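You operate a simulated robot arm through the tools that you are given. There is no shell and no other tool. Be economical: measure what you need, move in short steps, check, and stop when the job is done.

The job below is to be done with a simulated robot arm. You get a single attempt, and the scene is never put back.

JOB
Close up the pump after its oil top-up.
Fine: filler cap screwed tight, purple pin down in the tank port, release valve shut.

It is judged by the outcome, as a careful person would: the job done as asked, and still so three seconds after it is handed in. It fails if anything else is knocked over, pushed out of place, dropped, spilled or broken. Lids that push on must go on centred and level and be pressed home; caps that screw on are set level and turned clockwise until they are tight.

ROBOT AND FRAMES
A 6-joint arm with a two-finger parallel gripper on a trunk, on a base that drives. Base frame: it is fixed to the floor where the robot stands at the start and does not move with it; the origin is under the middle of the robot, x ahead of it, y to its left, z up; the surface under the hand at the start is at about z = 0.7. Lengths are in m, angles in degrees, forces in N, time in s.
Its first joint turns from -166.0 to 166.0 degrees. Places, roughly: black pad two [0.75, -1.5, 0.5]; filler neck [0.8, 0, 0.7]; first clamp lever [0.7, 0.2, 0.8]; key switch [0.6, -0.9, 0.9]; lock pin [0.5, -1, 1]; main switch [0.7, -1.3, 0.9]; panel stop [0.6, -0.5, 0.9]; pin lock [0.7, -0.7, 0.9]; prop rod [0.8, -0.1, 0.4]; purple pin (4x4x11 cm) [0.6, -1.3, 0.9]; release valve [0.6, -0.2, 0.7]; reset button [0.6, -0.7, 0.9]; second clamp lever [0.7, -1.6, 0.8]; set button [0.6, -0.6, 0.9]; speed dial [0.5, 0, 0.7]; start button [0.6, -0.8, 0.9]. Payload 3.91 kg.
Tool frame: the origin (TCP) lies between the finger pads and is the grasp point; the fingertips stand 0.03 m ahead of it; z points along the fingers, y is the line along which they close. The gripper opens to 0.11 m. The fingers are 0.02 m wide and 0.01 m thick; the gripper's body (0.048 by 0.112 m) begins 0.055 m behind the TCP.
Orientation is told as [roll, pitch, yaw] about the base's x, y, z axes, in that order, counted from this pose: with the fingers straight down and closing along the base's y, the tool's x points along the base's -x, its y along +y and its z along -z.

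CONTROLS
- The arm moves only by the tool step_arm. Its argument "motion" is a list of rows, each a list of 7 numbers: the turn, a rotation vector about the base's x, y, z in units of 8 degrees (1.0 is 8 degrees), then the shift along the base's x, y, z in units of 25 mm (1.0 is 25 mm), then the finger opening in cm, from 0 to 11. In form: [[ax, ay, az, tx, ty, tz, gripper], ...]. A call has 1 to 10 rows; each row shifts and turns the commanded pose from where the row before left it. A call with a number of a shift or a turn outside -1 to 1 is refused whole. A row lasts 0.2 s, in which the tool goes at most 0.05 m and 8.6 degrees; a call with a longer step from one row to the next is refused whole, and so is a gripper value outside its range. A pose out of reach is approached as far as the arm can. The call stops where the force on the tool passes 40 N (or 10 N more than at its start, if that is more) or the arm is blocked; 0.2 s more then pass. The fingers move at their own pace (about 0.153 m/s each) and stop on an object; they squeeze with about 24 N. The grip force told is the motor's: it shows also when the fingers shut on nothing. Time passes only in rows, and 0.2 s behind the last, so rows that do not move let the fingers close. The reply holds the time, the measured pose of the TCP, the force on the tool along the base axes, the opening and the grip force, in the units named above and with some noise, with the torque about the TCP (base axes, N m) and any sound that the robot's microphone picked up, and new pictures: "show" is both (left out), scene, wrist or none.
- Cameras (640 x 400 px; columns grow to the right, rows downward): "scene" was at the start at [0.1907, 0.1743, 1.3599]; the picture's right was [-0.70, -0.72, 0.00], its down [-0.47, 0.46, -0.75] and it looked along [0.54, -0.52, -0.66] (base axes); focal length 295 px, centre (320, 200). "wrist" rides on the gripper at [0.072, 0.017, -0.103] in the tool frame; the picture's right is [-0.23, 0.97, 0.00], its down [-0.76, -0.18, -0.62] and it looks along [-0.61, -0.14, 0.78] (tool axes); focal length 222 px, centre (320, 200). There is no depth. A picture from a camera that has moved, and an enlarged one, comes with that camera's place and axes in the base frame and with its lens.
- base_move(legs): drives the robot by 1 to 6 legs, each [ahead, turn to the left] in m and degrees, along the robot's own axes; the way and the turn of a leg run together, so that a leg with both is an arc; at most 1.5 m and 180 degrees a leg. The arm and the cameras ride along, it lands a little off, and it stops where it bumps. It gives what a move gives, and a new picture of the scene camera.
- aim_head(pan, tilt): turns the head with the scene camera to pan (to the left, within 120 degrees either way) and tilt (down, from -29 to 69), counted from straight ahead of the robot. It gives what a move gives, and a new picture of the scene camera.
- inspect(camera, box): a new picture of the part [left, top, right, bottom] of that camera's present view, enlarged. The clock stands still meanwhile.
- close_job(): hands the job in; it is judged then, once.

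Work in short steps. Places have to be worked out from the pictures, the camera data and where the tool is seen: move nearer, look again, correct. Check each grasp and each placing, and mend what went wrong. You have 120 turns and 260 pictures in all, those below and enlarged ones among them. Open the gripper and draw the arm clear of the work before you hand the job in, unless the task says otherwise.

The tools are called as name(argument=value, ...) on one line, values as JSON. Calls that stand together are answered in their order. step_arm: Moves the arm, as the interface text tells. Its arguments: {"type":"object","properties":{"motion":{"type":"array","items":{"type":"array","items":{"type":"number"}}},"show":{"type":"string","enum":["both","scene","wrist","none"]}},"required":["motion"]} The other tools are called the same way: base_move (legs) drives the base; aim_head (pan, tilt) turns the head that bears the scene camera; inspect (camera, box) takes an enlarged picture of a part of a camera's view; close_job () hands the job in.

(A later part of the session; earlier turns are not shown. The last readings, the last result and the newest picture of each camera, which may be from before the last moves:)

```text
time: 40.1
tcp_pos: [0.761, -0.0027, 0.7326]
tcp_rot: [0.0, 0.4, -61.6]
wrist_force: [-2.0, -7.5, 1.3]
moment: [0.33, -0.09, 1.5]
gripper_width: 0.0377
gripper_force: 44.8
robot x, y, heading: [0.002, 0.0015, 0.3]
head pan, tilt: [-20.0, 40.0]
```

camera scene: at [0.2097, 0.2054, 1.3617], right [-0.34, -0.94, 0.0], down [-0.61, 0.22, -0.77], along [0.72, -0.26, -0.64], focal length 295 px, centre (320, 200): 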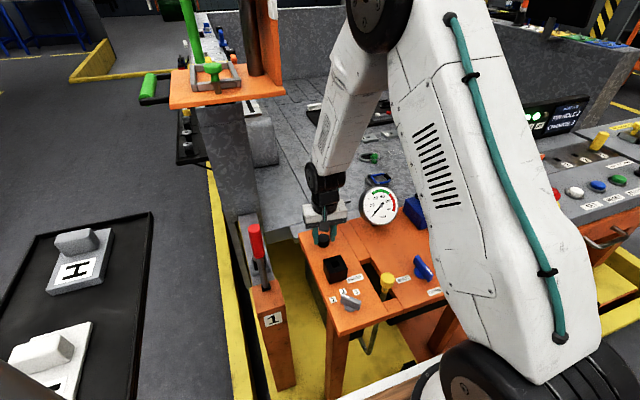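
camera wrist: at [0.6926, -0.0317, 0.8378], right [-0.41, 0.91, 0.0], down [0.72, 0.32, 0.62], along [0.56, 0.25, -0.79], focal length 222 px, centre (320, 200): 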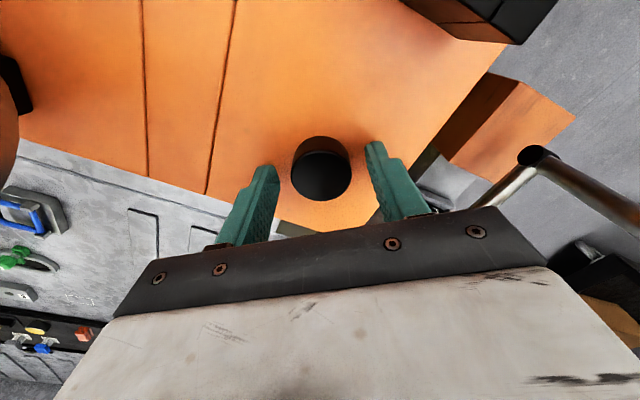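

Same torque again: the cap is tight. Releasing, rising and going over the release valve near (0.575, −0.205).

step_arm(motion=[[0, 0, 0, 0, 0, 0, 7], [0, 0, 0, 0, 0, 0, 7], [0, 0, 0, 0, 0, 1, 8], [0, 0, 0, 0, 0, 1, 8], [0, 0, 0, 0, 0, 1, 8], [0, 0, 0, 0, 0, 1, 8], [0, 0, 1, -1, 0, 1, 8], [0, 0, 1, -1, 0, 0, 8], [0, 0, 1, -1, -1, 0, 8], [0, 0, 1, -1, -1, 0, 8]], show="none")

step_arm(motion=[[0, 0, 1, -1, -1, 0, 8], [0, 0, 1, -1, -1, 0, 8], [0, 0, 1, -1, -1, 0, 8], [0, 0, 0.7, -1, -1, 0, 8], [0, 0, 0, 0, -1, 0, 8], [0, 0, 0, 0, -1, 0, 8]])

```text
time: 42.3
tcp_pos: [0.6617, -0.0547, 0.859]
tcp_rot: [0.0, 0.3, -29.2]
wrist_force: [0.2, 0.2, 0.2]
moment: [0.01, 0.03, 0.04]
gripper_width: 0.0798
gripper_force: 0.1
robot x, y, heading: [0.0009, -0.0027, 0.4]
head pan, tilt: [-20.0, 40.0]
```

```text
time: 43.7
tcp_pos: [0.563, -0.2025, 0.8575]
tcp_rot: [0.0, 0.5, 0.2]
wrist_force: [-0.1, 0.4, 0.2]
moment: [0.0, -0.02, 0.01]
gripper_width: 0.0801
gripper_force: 0.0
robot x, y, heading: [0.0014, -0.0, 0.4]
head pan, tilt: [-20.0, 40.0]
camera scene: at [0.2088, 0.2053, 1.3619], right [-0.34, -0.94, 0.0], down [-0.61, 0.22, -0.77], along [0.72, -0.26, -0.64], focal length 295 px, centre (320, 200)
camera wrist: at [0.4893, -0.1852, 0.9619], right [0.22, 0.98, 0.0], down [0.77, -0.17, 0.62], along [0.6, -0.14, -0.79], focal length 222 px, centre (320, 200)
```

scene: 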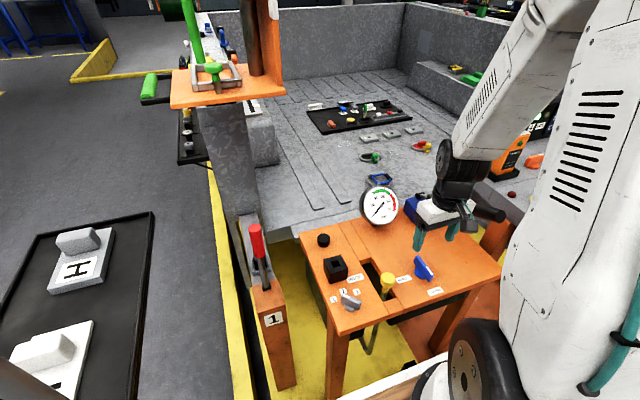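
wrist: 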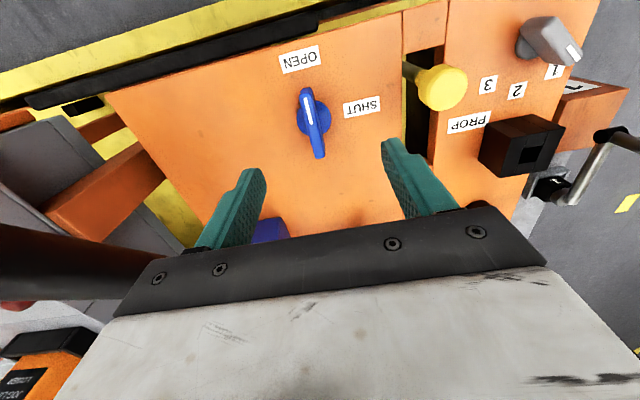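

The valve centre is about (0.566, −0.210), its handle along x with the white mark towards OPEN (−x). Descending to z≈0.765 first.

step_arm(motion=[[0, 0, 0, 0.12, -0.3, -0.8, 5], [0, 0, 0, 0, 0, -1, 5], [0, 0, 0, 0, 0, -1, 5], [0, 0, 0, 0, 0, -0.8, 5], [0, 0, 0, 0, 0, 0, 5]])

inspect(camera="wrist", box=[220, 80, 420, 220])

inspect(camera="scene", box=[370, 210, 490, 310])

```text
time: 44.9
tcp_pos: [0.5628, -0.2104, 0.7657]
tcp_rot: [0.1, 0.4, 0.3]
wrist_force: [-0.4, 0.2, -0.4]
moment: [-0.01, 0.01, 0.0]
gripper_width: 0.0502
gripper_force: 0.0
robot x, y, heading: [-0.0004, 0.0002, 0.3]
head pan, tilt: [-20.0, 40.0]
camera scene: at [0.2088, 0.2051, 1.3619], right [-0.34, -0.94, 0.0], down [-0.61, 0.22, -0.77], along [0.72, -0.26, -0.64], focal length 295 px, centre (320, 200)
camera wrist: at [0.4912, -0.1928, 0.8708], right [0.22, 0.97, 0.0], down [0.77, -0.17, 0.62], along [0.6, -0.14, -0.79], focal length 222 px, centre (320, 200)
```

scene: 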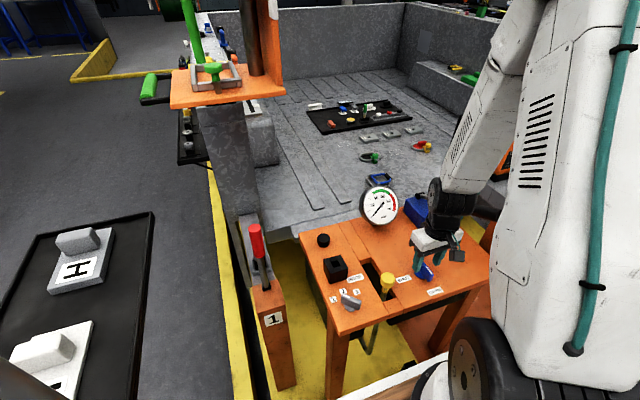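
wrist: 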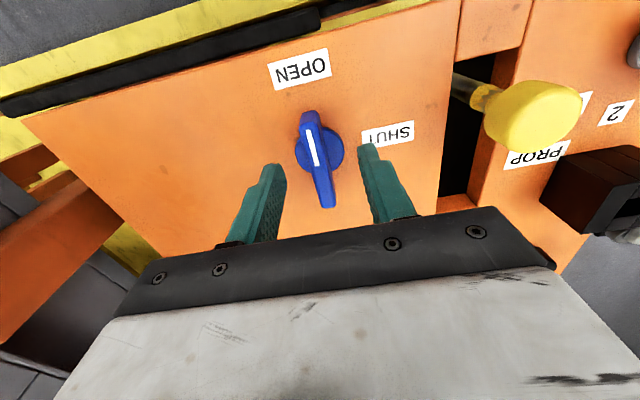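

```text
2.86 times, centred on (320, 150) of wrist
camera zoom: at [0.4912, -0.1928, 0.8708], right [0.22, 0.97, 0.0], down [0.77, -0.17, 0.62], along [0.6, -0.14, -0.79], focal length 635 px, centre (320, 343)
```

zoom: 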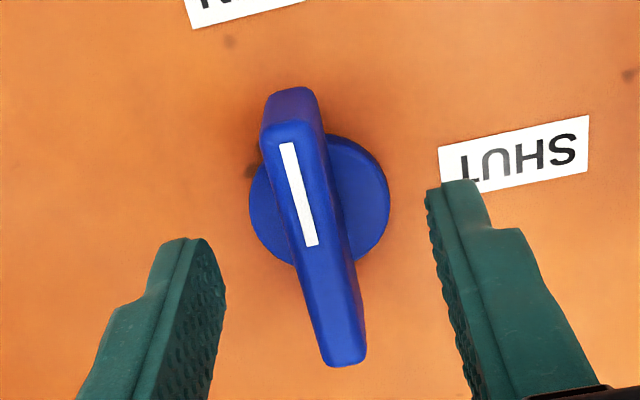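

```text
4.00 times, centred on (430, 260) of scene
camera zoom: at [0.2088, 0.2051, 1.3619], right [-0.34, -0.94, 0.0], down [-0.61, 0.22, -0.77], along [0.72, -0.26, -0.64], focal length 1182 px, centre (-120, -40)
```

zoom: 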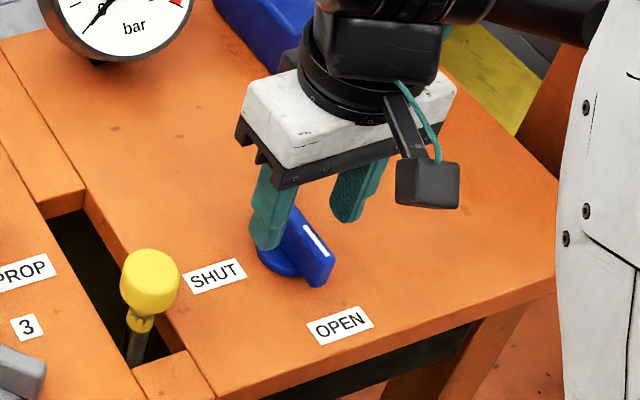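

The valve axis is at about (0.568, −0.2105). Shifting +5 mm in x, lowering to z 0.748 and closing on the handle.

step_arm(motion=[[0, 0, 0, 0.2, 0, -0.35, 5], [0, 0, 0, 0, 0, -0.35, 5], [0, 0, 0, 0, 0, 0, 3], [0, 0, 0, 0, 0, 0, 1], [0, 0, 0, 0, 0, 0, 0.5], [0, 0, 0, 0, 0, 0, 0.5]], show="wrist")

```text
time: 46.3
tcp_pos: [0.5686, -0.2122, 0.7494]
tcp_rot: [0.1, 0.4, 0.1]
wrist_force: [-2.4, -17.1, -6.4]
moment: [-0.31, -0.33, 0.0]
gripper_width: 0.0129
gripper_force: 44.6
robot x, y, heading: [-0.003, 0.0016, 0.4]
head pan, tilt: [-20.0, 40.0]
camera wrist: at [0.4977, -0.1946, 0.8532], right [0.22, 0.97, 0.0], down [0.77, -0.17, 0.62], along [0.6, -0.14, -0.79], focal length 222 px, centre (320, 200)
```

wrist: 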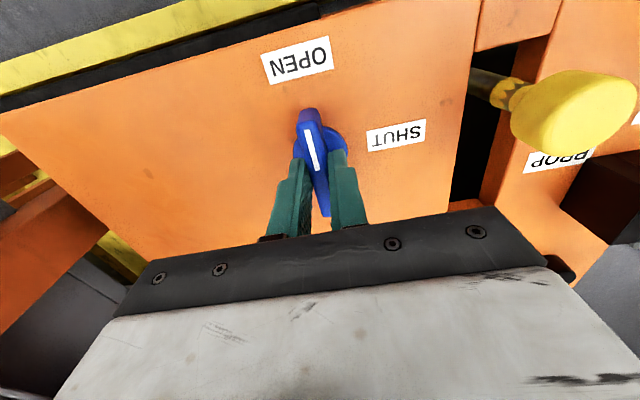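

Handle gripped (1.3 cm). Nudging to balance and turning clockwise towards SHUT.

step_arm(motion=[[0, 0, 0, 0, -0.05, 0, 0.5], [0, 0, -0.8, 0, 0, 0, 0.5], [0, 0, -0.8, 0, 0, 0, 0.5], [0, 0, -0.8, 0, 0, 0, 0.5], [0, 0, -0.8, 0, 0, 0, 0.5], [0, 0, -0.8, 0, 0, 0, 0.5]], show="wrist")

```text
time: 47.7
tcp_pos: [0.5704, -0.2119, 0.7511]
tcp_rot: [0.0, 0.5, -31.7]
wrist_force: [8.4, -21.0, -4.0]
moment: [-1.04, -0.38, 2.45]
gripper_width: 0.026
gripper_force: 44.9
robot x, y, heading: [0.0022, -0.0031, 0.3]
head pan, tilt: [-20.0, 40.0]
camera wrist: at [0.5172, -0.1593, 0.855], right [0.71, 0.71, 0.0], down [0.56, -0.55, 0.62], along [0.44, -0.44, -0.79], focal length 222 px, centre (320, 200)
```

wrist: 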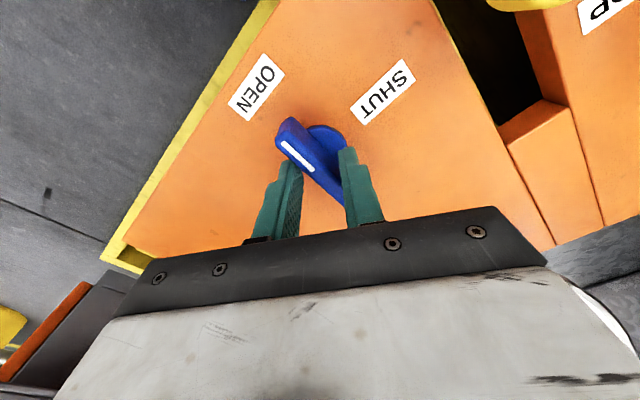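

The handle turned about 17° while the fingers wedged open to 2.6 cm (2.5 N m). I'll continue and see if it keeps following.

step_arm(motion=[[0, 0, -0.8, 0, 0, 0, 0.5], [0, 0, -0.8, 0, 0, 0, 0.5], [0, 0, -0.8, 0, 0, 0, 0.5], [0, 0, -0.8, 0, 0, 0, 0.5]], show="wrist")

```text
time: 48.7
tcp_pos: [0.5666, -0.2118, 0.7507]
tcp_rot: [0.0, 0.6, -56.9]
wrist_force: [-7.0, -29.7, 10.2]
moment: [-1.18, 0.68, 2.42]
gripper_width: 0.0529
gripper_force: 45.0
robot x, y, heading: [-0.0038, 0.0008, 0.4]
head pan, tilt: [-20.0, 40.0]
camera wrist: at [0.5424, -0.1424, 0.8552], right [0.94, 0.34, 0.0], down [0.27, -0.74, 0.62], along [0.21, -0.58, -0.79], focal length 222 px, centre (320, 200)
```

wrist: 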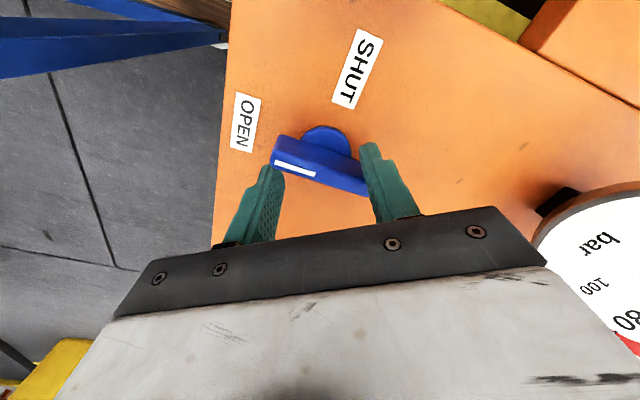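

The handle seems to have slipped back rather than follow. Let me look closely from both cameras before changing the grip.

inspect(camera="wrist", box=[220, 80, 420, 240])

inspect(camera="scene", box=[390, 220, 470, 300])

```text
2.50 times, centred on (320, 160) of wrist
camera zoom: at [0.5424, -0.1424, 0.8552], right [0.94, 0.34, 0.0], down [0.27, -0.74, 0.62], along [0.21, -0.58, -0.79], focal length 555 px, centre (320, 300)
```

zoom: 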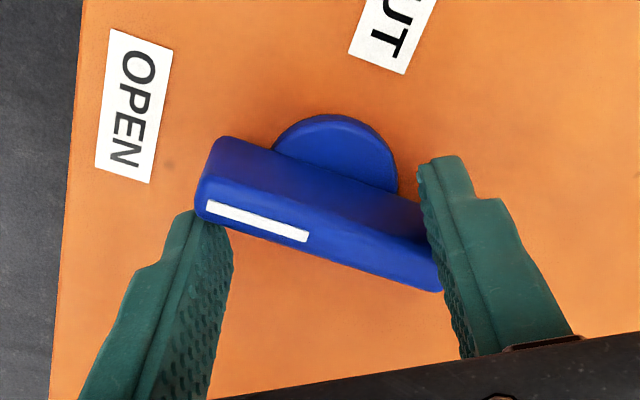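

```text
5.00 times, centred on (430, 260) of scene
camera zoom: at [0.2083, 0.2038, 1.3621], right [-0.34, -0.94, 0.0], down [-0.6, 0.22, -0.77], along [0.72, -0.26, -0.64], focal length 1477 px, centre (-230, -100)
```

zoom: 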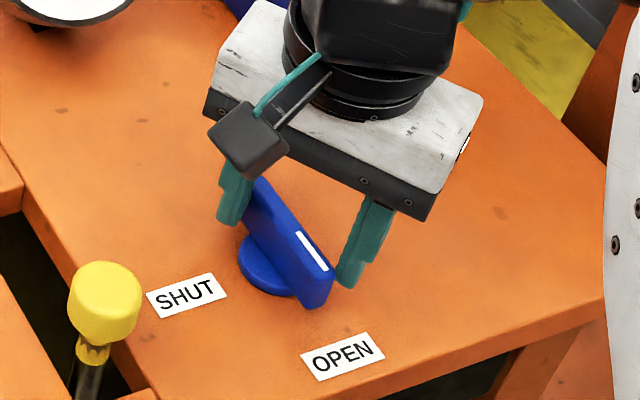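

The handle hasn't turned yet; the fingers wedged out to its ends, where leverage is better. I'll go on in small steps and watch.

step_arm(motion=[[0, 0, -0.4, 0, 0, 0, 5], [0, 0, -0.4, 0, 0, 0, 5], [0, 0, -0.4, 0, 0, 0, 5]], show="wrist")

```text
time: 49.5
tcp_pos: [0.5695, -0.2124, 0.7511]
tcp_rot: [0.0, 0.4, -66.5]
wrist_force: [9.3, -27.1, -10.0]
moment: [-1.55, -0.2, 6.89]
gripper_width: 0.0604
gripper_force: 10.6
robot x, y, heading: [0.0002, -0.0037, 0.1]
head pan, tilt: [-20.0, 40.0]
camera wrist: at [0.5563, -0.139, 0.8549], right [0.98, 0.18, 0.0], down [0.14, -0.77, 0.62], along [0.11, -0.61, -0.79], focal length 222 px, centre (320, 200)
```

wrist: 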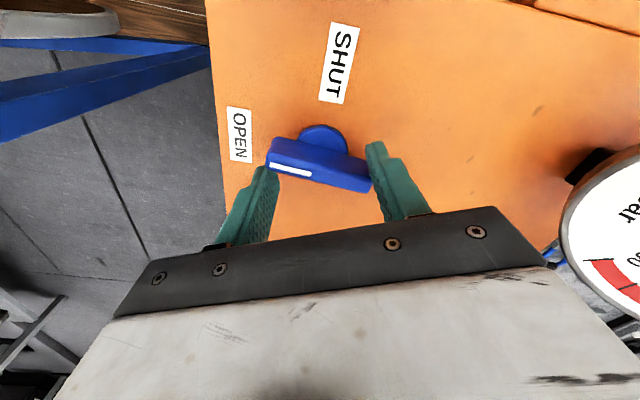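

The handle appears to have moved about 8° clockwise under the larger couple. Continuing in small steps while monitoring.

step_arm(motion=[[0, 0, -0.4, 0, 0, 0, 5], [0, 0, -0.4, 0, 0, 0, 5]], show="wrist")

inspect(camera="wrist", box=[200, 80, 420, 240])

```text
time: 50.1
tcp_pos: [0.5686, -0.2115, 0.7499]
tcp_rot: [0.0, 0.4, -72.1]
wrist_force: [10.3, -28.0, -5.8]
moment: [-2.37, -1.44, 12.05]
gripper_width: 0.0627
gripper_force: 12.6
robot x, y, heading: [-0.0002, -0.0042, 0.4]
head pan, tilt: [-20.0, 40.0]
camera wrist: at [0.563, -0.1379, 0.8549], right [1.0, 0.08, 0.0], down [0.07, -0.78, 0.62], along [0.05, -0.62, -0.79], focal length 222 px, centre (320, 200)
```

wrist: 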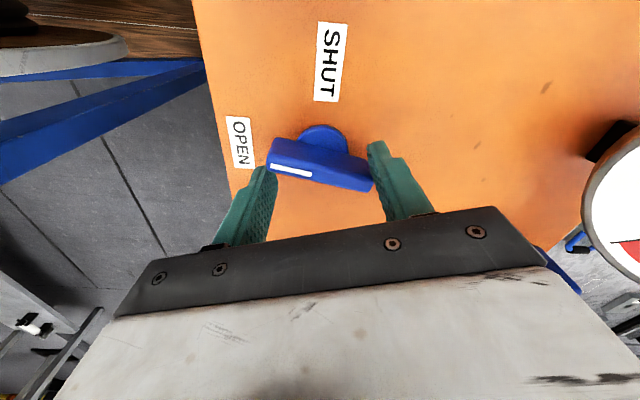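

```text
2.50 times, centred on (310, 160) of wrist
camera zoom: at [0.563, -0.1379, 0.8549], right [1.0, 0.08, 0.0], down [0.07, -0.78, 0.62], along [0.05, -0.62, -0.79], focal length 555 px, centre (345, 300)
```

zoom: 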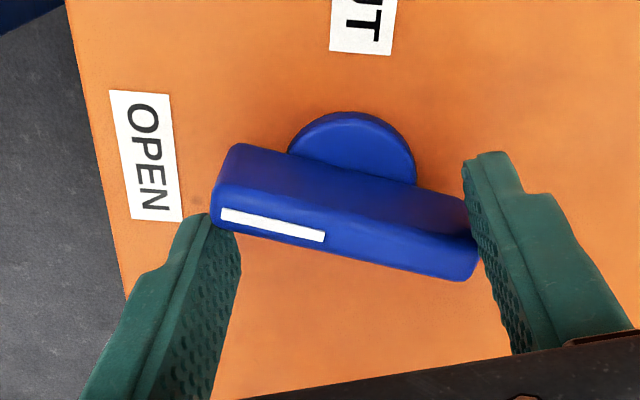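

Moment has climbed to 12 N m with little motion: it acts like a stop, not friction. I'll unload by turning back and reopen, then test the valve gently the other way.

step_arm(motion=[[0, 0, 0.5, 0, 0, 0, 6], [0, 0, 0.5, 0, 0, 0, 6], [0, 0, 0.5, 0, 0, 0, 6], [0, 0, 0.5, 0, 0, 0, 7]], show="none")

step_arm(motion=[[0, 0, 1, 0, 0, 0, 7], [0, 0, 1, 0, 0, 0, 7], [0, 0, 1, 0, 0, 0, 7], [0, 0, 1, 0, 0, 0, 7], [0, 0, 1, 0, 0, 0, 7], [0, 0, 1, 0, 0, 0, 7], [0, 0, 0.9, 0, 0, 0, 7], [0, 0, 0, 0, 0, 0, 7]], show="wrist")

inspect(camera="wrist", box=[220, 80, 420, 220])

```text
time: 51.1
tcp_pos: [0.5671, -0.2112, 0.7508]
tcp_rot: [0.0, 0.5, -57.2]
wrist_force: [-0.9, -0.2, 1.0]
moment: [0.01, -0.03, -0.01]
gripper_width: 0.0702
gripper_force: 0.1
robot x, y, heading: [-0.002, -0.002, 0.5]
head pan, tilt: [-20.0, 40.0]
```

```text
time: 52.9
tcp_pos: [0.5699, -0.2117, 0.7499]
tcp_rot: [0.0, 0.5, -2.1]
wrist_force: [0.6, 0.1, -0.1]
moment: [0.0, -0.01, 0.02]
gripper_width: 0.0698
gripper_force: 0.0
robot x, y, heading: [-0.0037, -0.0022, 0.4]
head pan, tilt: [-20.0, 40.0]
camera wrist: at [0.4976, -0.192, 0.8548], right [0.26, 0.96, 0.0], down [0.76, -0.2, 0.62], along [0.59, -0.16, -0.79], focal length 222 px, centre (320, 200)
```

wrist: 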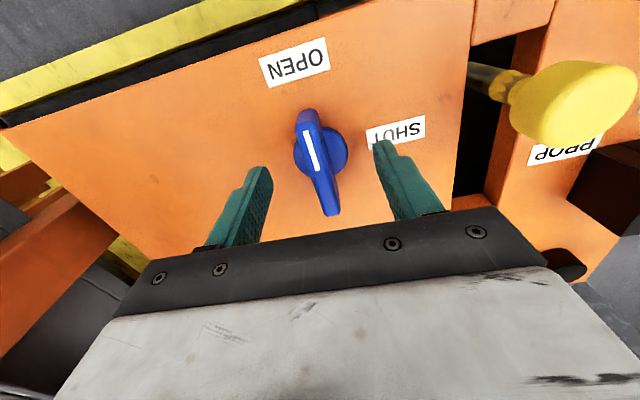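

```text
2.86 times, centred on (320, 150) of wrist
camera zoom: at [0.4976, -0.192, 0.8548], right [0.26, 0.96, 0.0], down [0.76, -0.2, 0.62], along [0.59, -0.16, -0.79], focal length 635 px, centre (320, 343)
```

zoom: 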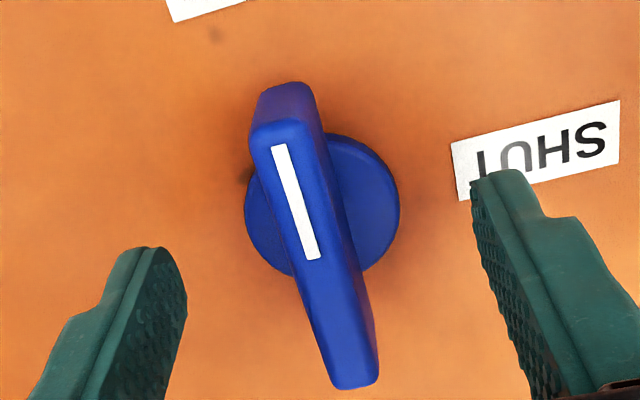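

The valve is unharmed and back where it was. I'll grip the handle at the middle and test a small counter-clockwise turn for freedom.

step_arm(motion=[[0, 0, 0, 0, 0.02, 0, 4], [0, 0, 0, 0, 0, 0, 1], [0, 0, 0, 0, 0, 0, 0.5], [0, 0, 0, 0, 0, 0, 0.5]], show="none")

step_arm(motion=[[0, 0, 0.5, 0, 0, 0, 0.5], [0, 0, 0.5, 0, 0, 0, 0.5]], show="none")

step_arm(motion=[[0, 0, 0.5, 0, 0, 0, 0.5], [0, 0, 0.5, 0, 0, 0, 0.5]], show="wrist")

```text
time: 53.9
tcp_pos: [0.5689, -0.2119, 0.7497]
tcp_rot: [0.0, 0.6, -2.0]
wrist_force: [-2.2, -4.6, -0.9]
moment: [-0.08, 0.01, 0.82]
gripper_width: 0.0134
gripper_force: 45.0
robot x, y, heading: [-0.0024, -0.0016, 0.3]
head pan, tilt: [-20.0, 40.0]
```

```text
time: 54.5
tcp_pos: [0.5695, -0.2115, 0.7506]
tcp_rot: [0.0, 0.5, 5.9]
wrist_force: [-1.1, -11.6, -9.2]
moment: [-0.27, 0.59, -0.03]
gripper_width: 0.0127
gripper_force: 44.9
robot x, y, heading: [-0.0021, 0.0024, 0.4]
head pan, tilt: [-20.0, 40.0]
```

```text
time: 55.1
tcp_pos: [0.5704, -0.2111, 0.7493]
tcp_rot: [0.0, 0.5, 13.8]
wrist_force: [-0.1, -23.0, -10.7]
moment: [-0.71, 1.15, -0.01]
gripper_width: 0.013
gripper_force: 45.3
robot x, y, heading: [-0.002, 0.0002, 0.4]
head pan, tilt: [-20.0, 40.0]
camera wrist: at [0.4948, -0.2124, 0.8549], right [-0.01, 1.0, 0.0], down [0.79, 0.01, 0.62], along [0.62, 0.01, -0.79], focal length 222 px, centre (320, 200)
```

wrist: 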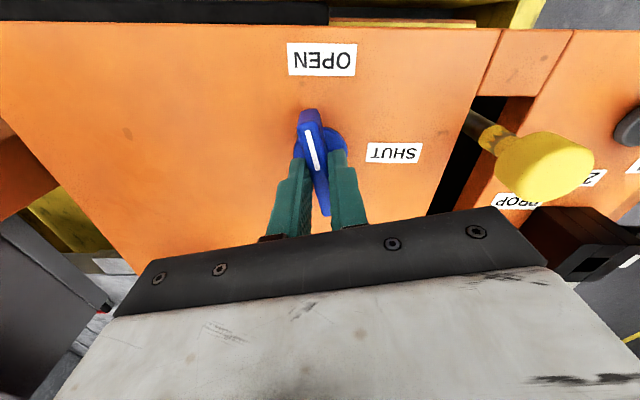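

The handle follows freely counter-clockwise (gap 1.3 cm, no moment). I'll turn back clockwise past the original spot with readings to find whether the block is a true stop.

step_arm(motion=[[0, 0, -0.5, 0, -0.04, 0, 0.5], [0, 0, -0.5, 0, 0, 0, 0.5]], show="none")

step_arm(motion=[[0, 0, -0.5, 0, 0, 0, 0.5], [0, 0, -0.5, 0, 0, 0, 0.5]], show="none")

step_arm(motion=[[0, 0, -0.5, 0, 0, 0, 0.5], [0, 0, -0.5, 0, 0, 0, 0.5]], show="wrist")

```text
time: 55.7
tcp_pos: [0.5684, -0.212, 0.7514]
tcp_rot: [-0.1, 0.5, 5.8]
wrist_force: [0.5, -14.1, -7.1]
moment: [-0.16, -0.54, -0.04]
gripper_width: 0.0128
gripper_force: 45.5
robot x, y, heading: [-0.0003, 0.0003, 0.6]
head pan, tilt: [-20.0, 40.0]
```

```text
time: 56.3
tcp_pos: [0.5692, -0.2115, 0.7505]
tcp_rot: [0.1, 0.5, -2.2]
wrist_force: [1.9, -7.9, -8.7]
moment: [-0.15, -0.22, 1.2]
gripper_width: 0.0132
gripper_force: 45.2
robot x, y, heading: [-0.003, -0.0012, 0.7]
head pan, tilt: [-20.0, 40.0]
```

```text
time: 56.9
tcp_pos: [0.5679, -0.2121, 0.7495]
tcp_rot: [0.0, 0.6, -10.2]
wrist_force: [3.4, -6.3, -2.8]
moment: [-0.16, 0.22, 1.35]
gripper_width: 0.016
gripper_force: 45.1
robot x, y, heading: [-0.0031, -0.0009, 0.5]
head pan, tilt: [-20.0, 40.0]
camera wrist: at [0.501, -0.182, 0.8551], right [0.4, 0.92, 0.0], down [0.72, -0.31, 0.62], along [0.57, -0.25, -0.79], focal length 222 px, centre (320, 200)
```

wrist: 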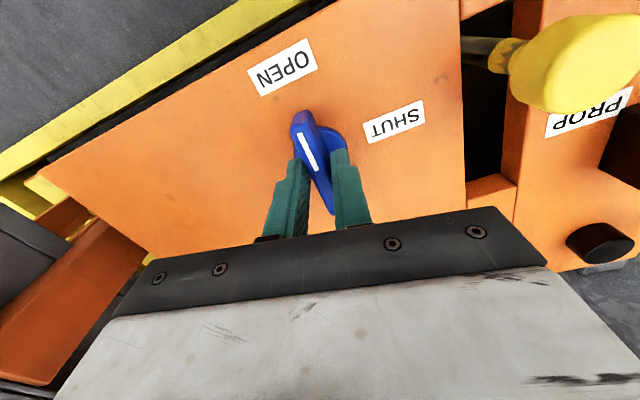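

It's a firm stop clockwise, so the valve only travels the other way round. I'll turn it counter-clockwise and watch where it ends.

step_arm(motion=[[0, 0, 0.8, 0, 0, 0, 0.5], [0, 0, 0.8, 0, 0, 0, 0.5], [0, 0, 0.8, 0, 0, 0, 0.5], [0, 0, 0.8, 0, 0, 0, 0.5], [0, 0, 0.8, 0, 0, 0, 0.5], [0, 0, 0.8, 0, 0, 0, 0.5], [0, 0, 0.8, 0, 0, 0, 0.5], [0, 0, 0.8, 0, 0, 0, 0.5]], show="wrist")

```text
time: 58.4
tcp_pos: [0.5686, -0.2125, 0.7496]
tcp_rot: [0.0, 0.4, 29.8]
wrist_force: [-6.6, -15.1, 0.6]
moment: [-0.02, -0.45, -0.02]
gripper_width: 0.0129
gripper_force: 45.0
robot x, y, heading: [-0.0055, -0.0004, -0.1]
head pan, tilt: [-20.0, 40.0]
stopped in row 7: the force on the tool passed its limit at 42 N (the readings are from after the stop); the commanded pose is now the measured one
camera wrist: at [0.4973, -0.2333, 0.8551], right [-0.29, 0.96, 0.0], down [0.75, 0.23, 0.62], along [0.59, 0.18, -0.79], focal length 222 px, centre (320, 200)
```

wrist: 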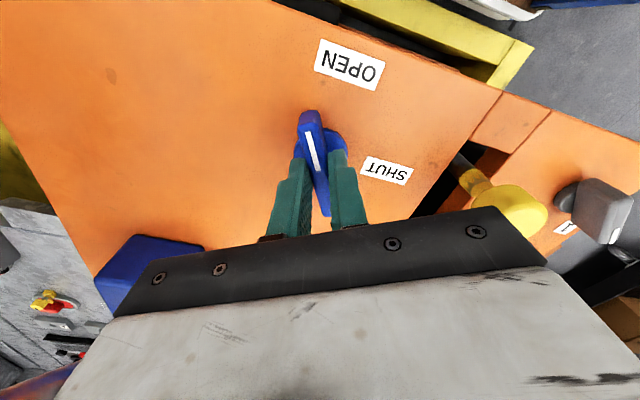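

It follows freely. I'll relieve the side force and go on.

step_arm(motion=[[0, 0, 0, -0.03, -0.06, 0, 0.5], [0, 0, 0.8, 0, 0, 0, 0.5], [0, 0, 0.8, 0, 0, 0, 0.5], [0, 0, 0.8, 0, 0, 0, 0.5]], show="none")

```text
time: 59.4
tcp_pos: [0.5691, -0.2136, 0.75]
tcp_rot: [-0.1, 0.5, 49.1]
wrist_force: [21.5, 27.1, -6.1]
moment: [1.24, -0.82, 0.02]
gripper_width: 0.0129
gripper_force: 45.0
robot x, y, heading: [-0.0031, -0.0033, 0.1]
head pan, tilt: [-20.0, 40.0]
```

step_arm(motion=[[0, 0, 0, 0.06, 0.08, 0, 0.5], [0, 0, 0.8, 0, 0, 0, 0.5], [0, 0, 0.8, 0, 0, 0, 0.5]], show="none")

```text
time: 60.2
tcp_pos: [0.5695, -0.2127, 0.7499]
tcp_rot: [-0.3, 0.4, 61.8]
wrist_force: [-8.7, -40.5, 9.6]
moment: [-1.07, 0.6, -0.02]
gripper_width: 0.0129
gripper_force: 44.4
robot x, y, heading: [0.0007, 0.0019, -0.1]
head pan, tilt: [-20.0, 40.0]
```

step_arm(motion=[[0, 0, 0, -0.02, -0.06, 0, 0.5], [0, 0, 0.8, 0, 0, 0, 0.5], [0, 0, 0.8, 0, 0, 0, 0.5], [0, 0, 0.8, 0, 0, 0, 0.5]], show="wrist")

```text
time: 61.2
tcp_pos: [0.5693, -0.2126, 0.7499]
tcp_rot: [-0.3, 0.5, 81.2]
wrist_force: [16.5, -18.2, 19.9]
moment: [0.51, -0.18, -0.02]
gripper_width: 0.0132
gripper_force: 45.1
robot x, y, heading: [-0.0028, 0.0042, 0.3]
head pan, tilt: [-20.0, 40.0]
camera wrist: at [0.5414, -0.2815, 0.855], right [-0.93, 0.37, -0.01], down [0.29, 0.73, 0.62], along [0.23, 0.57, -0.79], focal length 222 px, centre (320, 200)
```

wrist: 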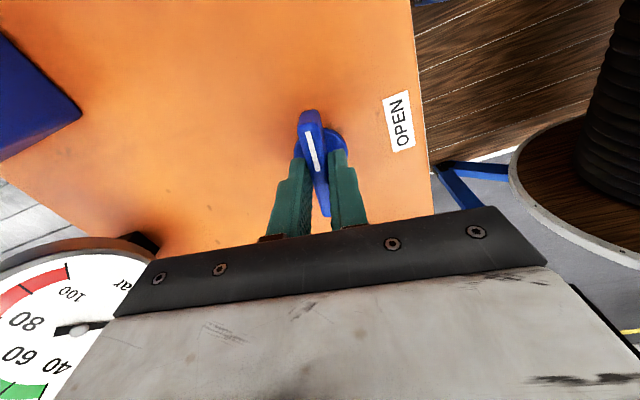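

Still free at 81°. Continuing to look for a stop around 90° and beyond.

step_arm(motion=[[0, 0, 0, 0.03, -0.03, 0.02, 0.5], [0, 0, 0.8, 0, 0, 0, 0.5], [0, 0, 0.8, 0, 0, 0, 0.5]], show="none")

step_arm(motion=[[0, 0, 0.8, 0, 0, 0, 0.5], [0, 0, 0.8, 0, 0, 0, 0.5]], show="none")

```text
time: 62.0
tcp_pos: [0.57, -0.2132, 0.75]
tcp_rot: [0.0, 0.4, 93.9]
wrist_force: [22.9, -4.5, -1.0]
moment: [0.2, -0.46, -1.19]
gripper_width: 0.0136
gripper_force: 44.9
robot x, y, heading: [0.0002, -0.0025, 0.6]
head pan, tilt: [-20.0, 40.0]
```

```text
time: 62.6
tcp_pos: [0.57, -0.2153, 0.7511]
tcp_rot: [0.1, 0.3, 106.8]
wrist_force: [20.1, -8.1, -5.6]
moment: [-0.02, 0.13, -1.57]
gripper_width: 0.0187
gripper_force: 44.9
robot x, y, heading: [0.0019, 0.0014, 0.3]
head pan, tilt: [-20.0, 40.0]
```

The valve has its second stop at about 90°: its travel is exactly OPEN → quarter turn. I'll unload, release and rise to view it.

step_arm(motion=[[0, 0, -0.8, 0, 0, 0, 0.5], [0, 0, -0.8, 0, 0.08, 0, 0.5], [0, 0, 0, 0, 0, 0, 5], [0, 0, 0, 0, 0, 0, 5], [0, 0, 0, 0, 0, 1, 5], [0, 0, 0, 0, 0, 1, 5], [0, 0, 0, 0, 0, 1, 5], [0, 0, 0, 0, 0, 1, 5]])

inspect(camera="scene", box=[370, 230, 470, 310])

```text
time: 64.4
tcp_pos: [0.5704, -0.2113, 0.852]
tcp_rot: [-0.1, 0.4, 93.7]
wrist_force: [0.2, -0.1, 0.2]
moment: [0.02, 0.01, 0.02]
gripper_width: 0.0505
gripper_force: 0.0
robot x, y, heading: [-0.0008, -0.0033, 0.2]
head pan, tilt: [-20.0, 40.0]
camera scene: at [0.2093, 0.2036, 1.3619], right [-0.34, -0.94, 0.0], down [-0.61, 0.22, -0.77], along [0.72, -0.26, -0.64], focal length 295 px, centre (320, 200)
camera wrist: at [0.5576, -0.2836, 0.9563], right [-0.99, 0.16, 0.0], down [0.13, 0.78, 0.62], along [0.1, 0.61, -0.79], focal length 222 px, centre (320, 200)
```

scene: 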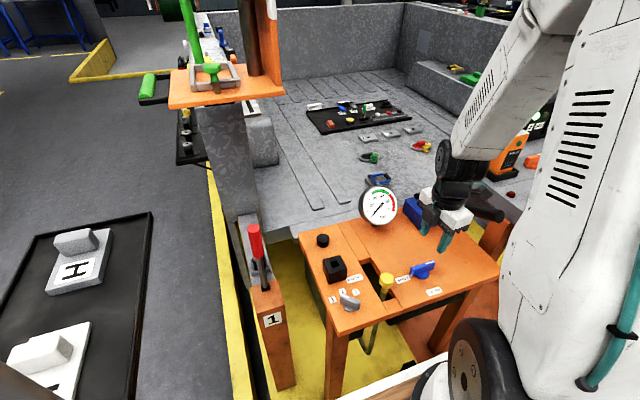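
wrist: 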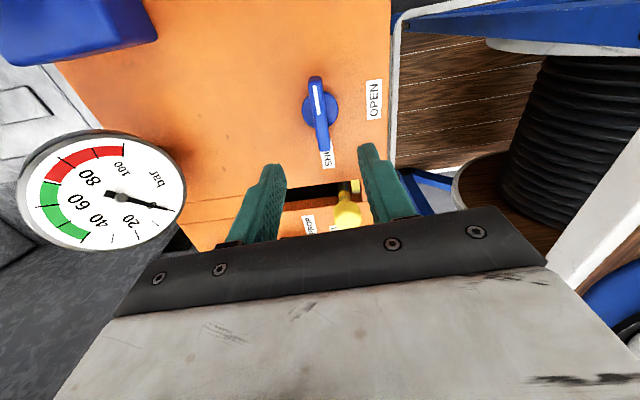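

```text
5.00 times, centred on (420, 270) of scene
camera zoom: at [0.2093, 0.2036, 1.3619], right [-0.34, -0.94, 0.0], down [-0.61, 0.22, -0.77], along [0.72, -0.26, -0.64], focal length 1477 px, centre (-180, -150)
```

zoom: 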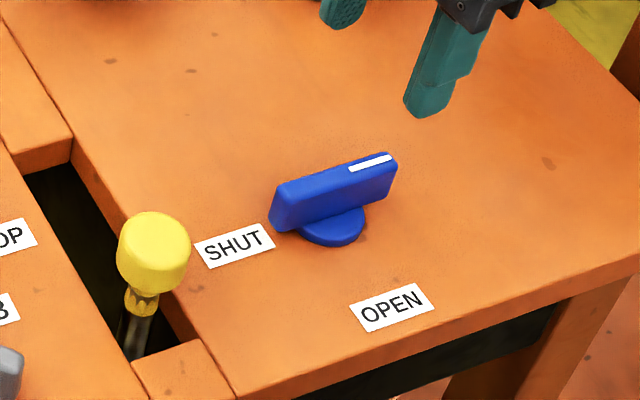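

The bar now lies at its other stop, in line with SHUT. Next the pin: I'll raise the arm with the yaw unwound, and look right for the way.

step_arm(motion=[[0, 0, -1, 0, 0, 1, 8], [0, 0, -1, 0, 0, 1, 8], [0, 0, -1, 0, 0, 1, 8], [0, 0, -1, 0, 0, 1, 8], [0, 0, -1, 0, 0, 1, 8], [0, 0, -1, 0, 0, 1, 8], [0, 0, -1, 0, 0, 1, 8], [0, 0, -1, 0, 0, 1, 8], [0, 0, -1, 0, 0, 1, 8], [0, 0, -1, 0, 0, 1, 8]], show="none")

step_arm(motion=[[0, 0, -1, -1, 0.5, 1, 8], [0, 0, -0.7, -1, 0.5, 1, 8], [0, 0, 0, -1, 0.5, 1, 8], [0, 0, 0, -1, 0.5, 1, 8], [0, 0, 0, -1, 0.5, 1, 8]], show="none")

aim_head(pan=-75, tilt=35)

aim_head(pan=-115, tilt=35)

```text
time: 66.6
tcp_pos: [0.5681, -0.211, 1.1018]
tcp_rot: [0.0, 0.6, 13.6]
wrist_force: [-0.9, 0.8, 0.8]
moment: [0.03, -0.01, -0.03]
gripper_width: 0.0803
gripper_force: 0.0
robot x, y, heading: [-0.0029, -0.0018, 0.4]
head pan, tilt: [-20.0, 40.0]
```

```text
time: 67.8
tcp_pos: [0.4459, -0.1495, 1.2268]
tcp_rot: [0.1, 0.5, 0.1]
wrist_force: [1.1, -0.4, -0.1]
moment: [-0.02, 0.02, 0.01]
gripper_width: 0.0802
gripper_force: 0.0
robot x, y, heading: [0.0002, 0.0005, 0.1]
head pan, tilt: [-20.0, 40.0]
```

```text
time: 69.0
tcp_pos: [0.4449, -0.1498, 1.2269]
tcp_rot: [-0.1, 0.5, 0.2]
wrist_force: [-0.3, -0.1, 0.7]
moment: [0.0, -0.01, 0.04]
gripper_width: 0.0801
gripper_force: 0.0
robot x, y, heading: [-0.0012, -0.0004, 0.4]
head pan, tilt: [-75.0, 35.0]
camera scene: at [0.1522, 0.1475, 1.3695], right [-0.96, -0.26, 0.0], down [-0.15, 0.55, -0.82], along [0.22, -0.79, -0.57], focal length 295 px, centre (320, 200)
```

scene: 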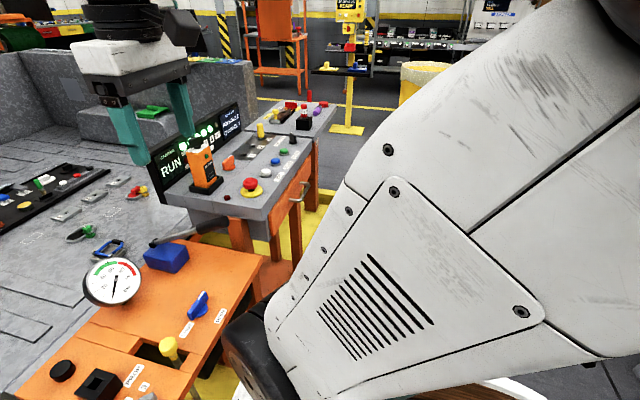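

```text
time: 70.1
tcp_pos: [0.4457, -0.1484, 1.2261]
tcp_rot: [-0.1, 0.5, 0.2]
wrist_force: [0.1, -0.1, -0.8]
moment: [0.02, 0.01, -0.03]
gripper_width: 0.0799
gripper_force: 0.2
robot x, y, heading: [-0.0033, -0.001, 0.3]
head pan, tilt: [-115.0, 35.0]
camera scene: at [0.0922, 0.1524, 1.3695], right [-0.91, 0.42, 0.0], down [0.24, 0.52, -0.82], along [-0.34, -0.74, -0.57], focal length 295 px, centre (320, 200)
```

scene: 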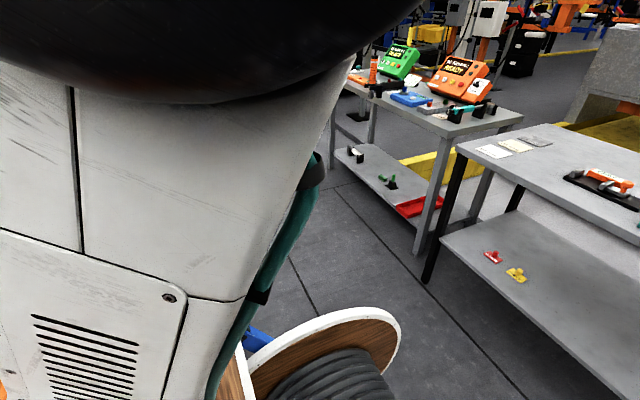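

There's a clear aisle between the panel and tables behind (x < −0.95). Let me look again at the far panel where the purple pin should be.

aim_head(pan=-70, tilt=25)

inspect(camera="scene", box=[160, 120, 340, 250])

```text
time: 71.2
tcp_pos: [0.4459, -0.1488, 1.2277]
tcp_rot: [-0.2, 0.5, 0.2]
wrist_force: [-0.2, -1.0, 0.4]
moment: [0.01, 0.01, 0.02]
gripper_width: 0.0799
gripper_force: 0.1
robot x, y, heading: [-0.0018, -0.0023, 0.3]
head pan, tilt: [-70.0, 25.0]
camera scene: at [0.1608, 0.146, 1.3852], right [-0.94, -0.35, 0.0], down [-0.15, 0.4, -0.91], along [0.31, -0.85, -0.42], focal length 295 px, centre (320, 200)
```

scene: 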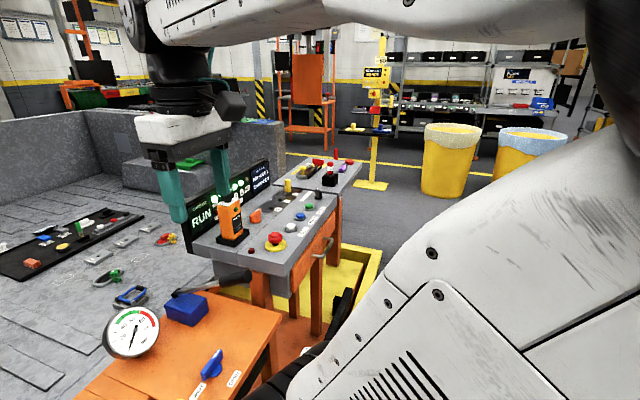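

```text
3.08 times, centred on (250, 185) of scene
camera zoom: at [0.1608, 0.146, 1.3852], right [-0.94, -0.35, 0.0], down [-0.15, 0.4, -0.91], along [0.31, -0.85, -0.42], focal length 909 px, centre (535, 246)
```

zoom: 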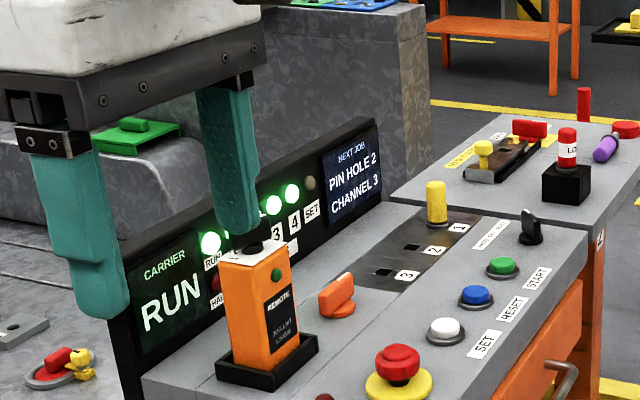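

The purple pin lies on the second bench beside the lock-out post. Before driving, I'll check the floor around the base.

aim_head(pan=-120, tilt=62)

aim_head(pan=120, tilt=45)

```text
time: 72.4
tcp_pos: [0.4448, -0.1488, 1.2271]
tcp_rot: [-0.1, 0.6, 0.2]
wrist_force: [-0.3, 0.1, -0.1]
moment: [0.02, 0.0, 0.0]
gripper_width: 0.0801
gripper_force: 0.1
robot x, y, heading: [-0.0004, -0.0008, 0.2]
head pan, tilt: [-120.0, 62.0]
camera scene: at [0.0971, 0.1765, 1.3329], right [-0.87, 0.5, 0.0], down [0.44, 0.77, -0.47], along [-0.23, -0.41, -0.88], focal length 295 px, centre (320, 200)
```

scene: 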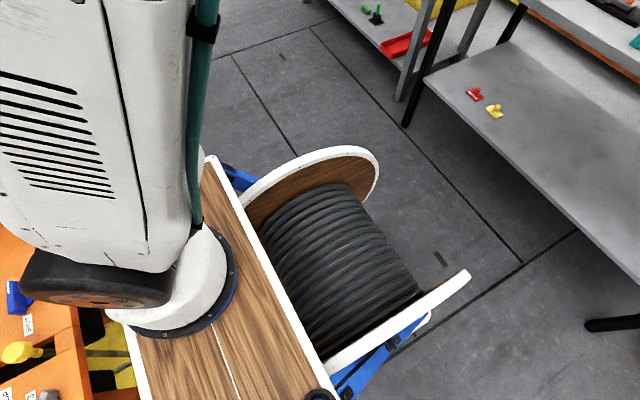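

```text
time: 75.8
tcp_pos: [0.4459, -0.15, 1.2266]
tcp_rot: [-0.1, 0.5, 0.3]
wrist_force: [-0.2, -0.3, 0.9]
moment: [0.01, 0.02, 0.0]
gripper_width: 0.0802
gripper_force: 0.0
robot x, y, heading: [0.0007, -0.0038, 0.0]
head pan, tilt: [120.0, 45.0]
camera scene: at [0.0881, 0.3027, 1.3547], right [0.86, 0.5, 0.0], down [0.36, -0.61, -0.71], along [-0.36, 0.61, -0.71], focal length 295 px, centre (320, 200)
```

scene: 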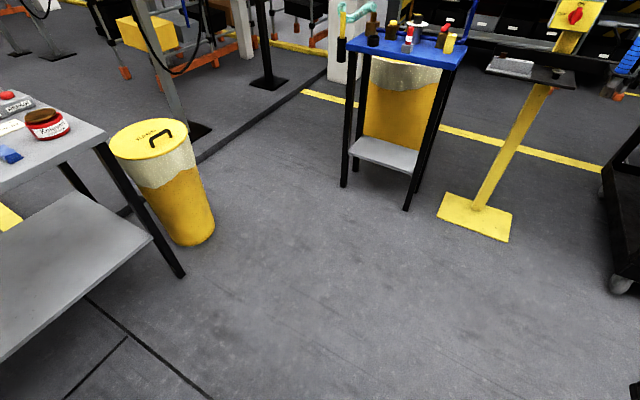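

The robot tows a spool cart behind it, but there's room. Driving: back 0.2 m, right 90°, ahead 1.3 m, left 90°.

base_move(legs=[[-0.2, 0], [0, -90], [1.3, 0], [0, 90]])

aim_head(pan=0, tilt=35)

```text
time: 91.1
tcp_pos: [0.2756, -1.4372, 1.226]
tcp_rot: [-0.1, 0.5, 1.5]
wrist_force: [-0.2, 0.5, -0.5]
moment: [0.02, 0.04, 0.0]
gripper_width: 0.08
gripper_force: 0.1
robot x, y, heading: [-0.1718, -1.2954, 1.5]
head pan, tilt: [120.0, 45.0]
camera scene: at [-0.0913, -0.9918, 1.3547], right [0.85, 0.52, 0.0], down [0.37, -0.6, -0.71], along [-0.37, 0.6, -0.71], focal length 295 px, centre (320, 200)
```

scene: 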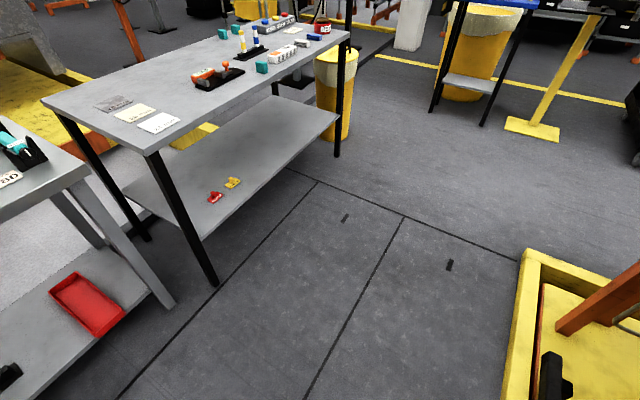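

```text
time: 93.1
tcp_pos: [0.2758, -1.4356, 1.2278]
tcp_rot: [0.0, 0.5, 1.5]
wrist_force: [-0.5, -0.7, 0.0]
moment: [0.01, -0.03, 0.0]
gripper_width: 0.08
gripper_force: 0.0
robot x, y, heading: [-0.1714, -1.2978, 1.2]
head pan, tilt: [0.0, 35.0]
camera scene: at [0.0391, -1.0589, 1.3695], right [0.03, -1.0, 0.0], down [-0.57, -0.01, -0.82], along [0.82, 0.02, -0.57], focal length 295 px, centre (320, 200)
```

scene: 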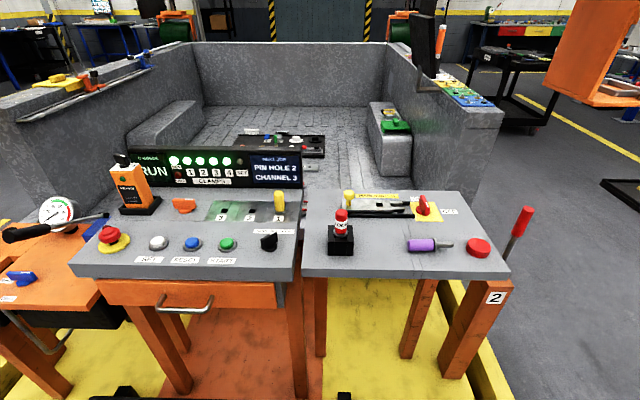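

The purple pin lies flat on the right bench, purple grip towards +y and a grey shank towards −y. Enlarging.

inspect(camera="scene", box=[390, 220, 490, 270])

inspect(camera="scene", box=[290, 170, 510, 290])

```text
6.40 times, centred on (440, 245) of scene
camera zoom: at [0.0391, -1.0589, 1.3695], right [0.03, -1.0, 0.0], down [-0.57, -0.01, -0.82], along [0.82, 0.02, -0.57], focal length 1890 px, centre (-448, -88)
```

zoom: 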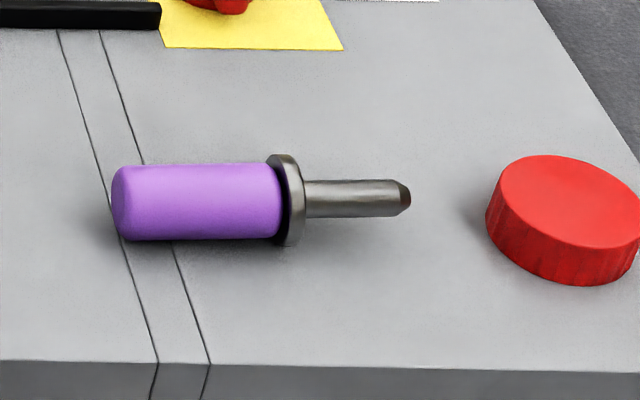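

```text
2.91 times, centred on (400, 230) of scene
camera zoom: at [0.0391, -1.0589, 1.3695], right [0.03, -1.0, 0.0], down [-0.57, -0.01, -0.82], along [0.82, 0.02, -0.57], focal length 859 px, centre (87, 113)
```

zoom: 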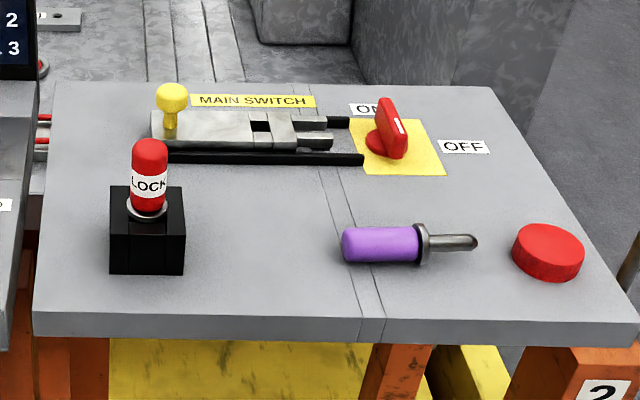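

The red ribbed disc beside the pin isn't a listed fixture. It's most likely the real filler cap, and what I turned was the bare black neck. I'll bring the wrist camera over the disc.

step_arm(motion=[[0, 0, 0, 1, 0.1, -0.8, 8], [0, 0, 0, 1, 0.1, -0.8, 8], [0, 0, 0, 1, 0.1, -0.8, 8], [0, 0, 0, 1, 0.1, -0.8, 8], [0, 0, 0, 1, 0.1, -0.8, 8], [0, 0, 0, 1, 0.1, -0.8, 8], [0, 0, 0, 1, 0.1, -0.8, 8], [0, 0, 0, 1, 0.1, -0.8, 8], [0, 0, 0, 1, 0.1, -0.8, 8]])

inspect(camera="wrist", box=[220, 60, 420, 200])

```text
time: 95.1
tcp_pos: [0.4999, -1.4137, 1.0484]
tcp_rot: [-0.1, 0.5, 1.5]
wrist_force: [-0.7, 0.3, 0.4]
moment: [0.01, -0.03, -0.03]
gripper_width: 0.08
gripper_force: 0.0
robot x, y, heading: [-0.1748, -1.2969, 1.4]
head pan, tilt: [0.0, 35.0]
camera scene: at [0.0387, -1.0589, 1.3695], right [0.03, -1.0, 0.0], down [-0.57, -0.01, -0.82], along [0.82, 0.02, -0.57], focal length 295 px, centre (320, 200)
camera wrist: at [0.4274, -1.3988, 1.153], right [0.2, 0.98, 0.0], down [0.77, -0.16, 0.62], along [0.6, -0.13, -0.79], focal length 222 px, centre (320, 200)
```

scene: 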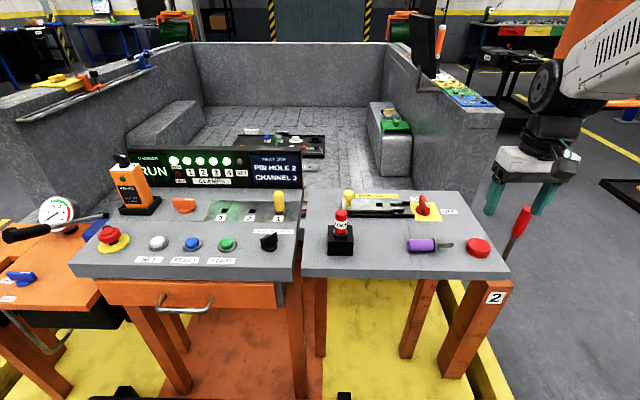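
wrist: 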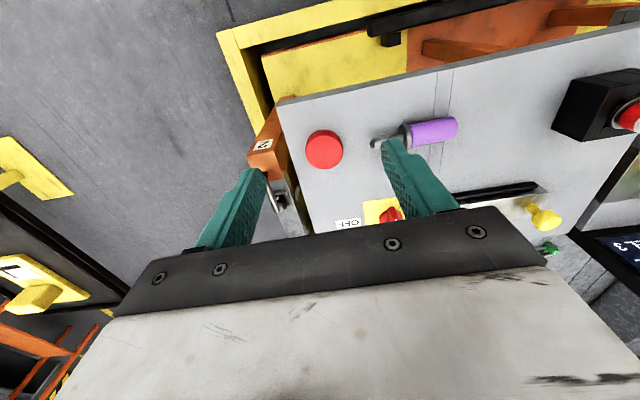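

```text
2.86 times, centred on (320, 130) of wrist
camera zoom: at [0.4274, -1.3988, 1.153], right [0.2, 0.98, 0.0], down [0.77, -0.16, 0.62], along [0.6, -0.13, -0.79], focal length 635 px, centre (320, 400)
```

zoom: 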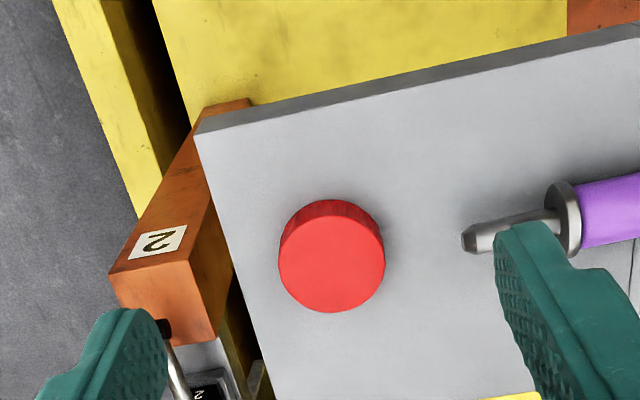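

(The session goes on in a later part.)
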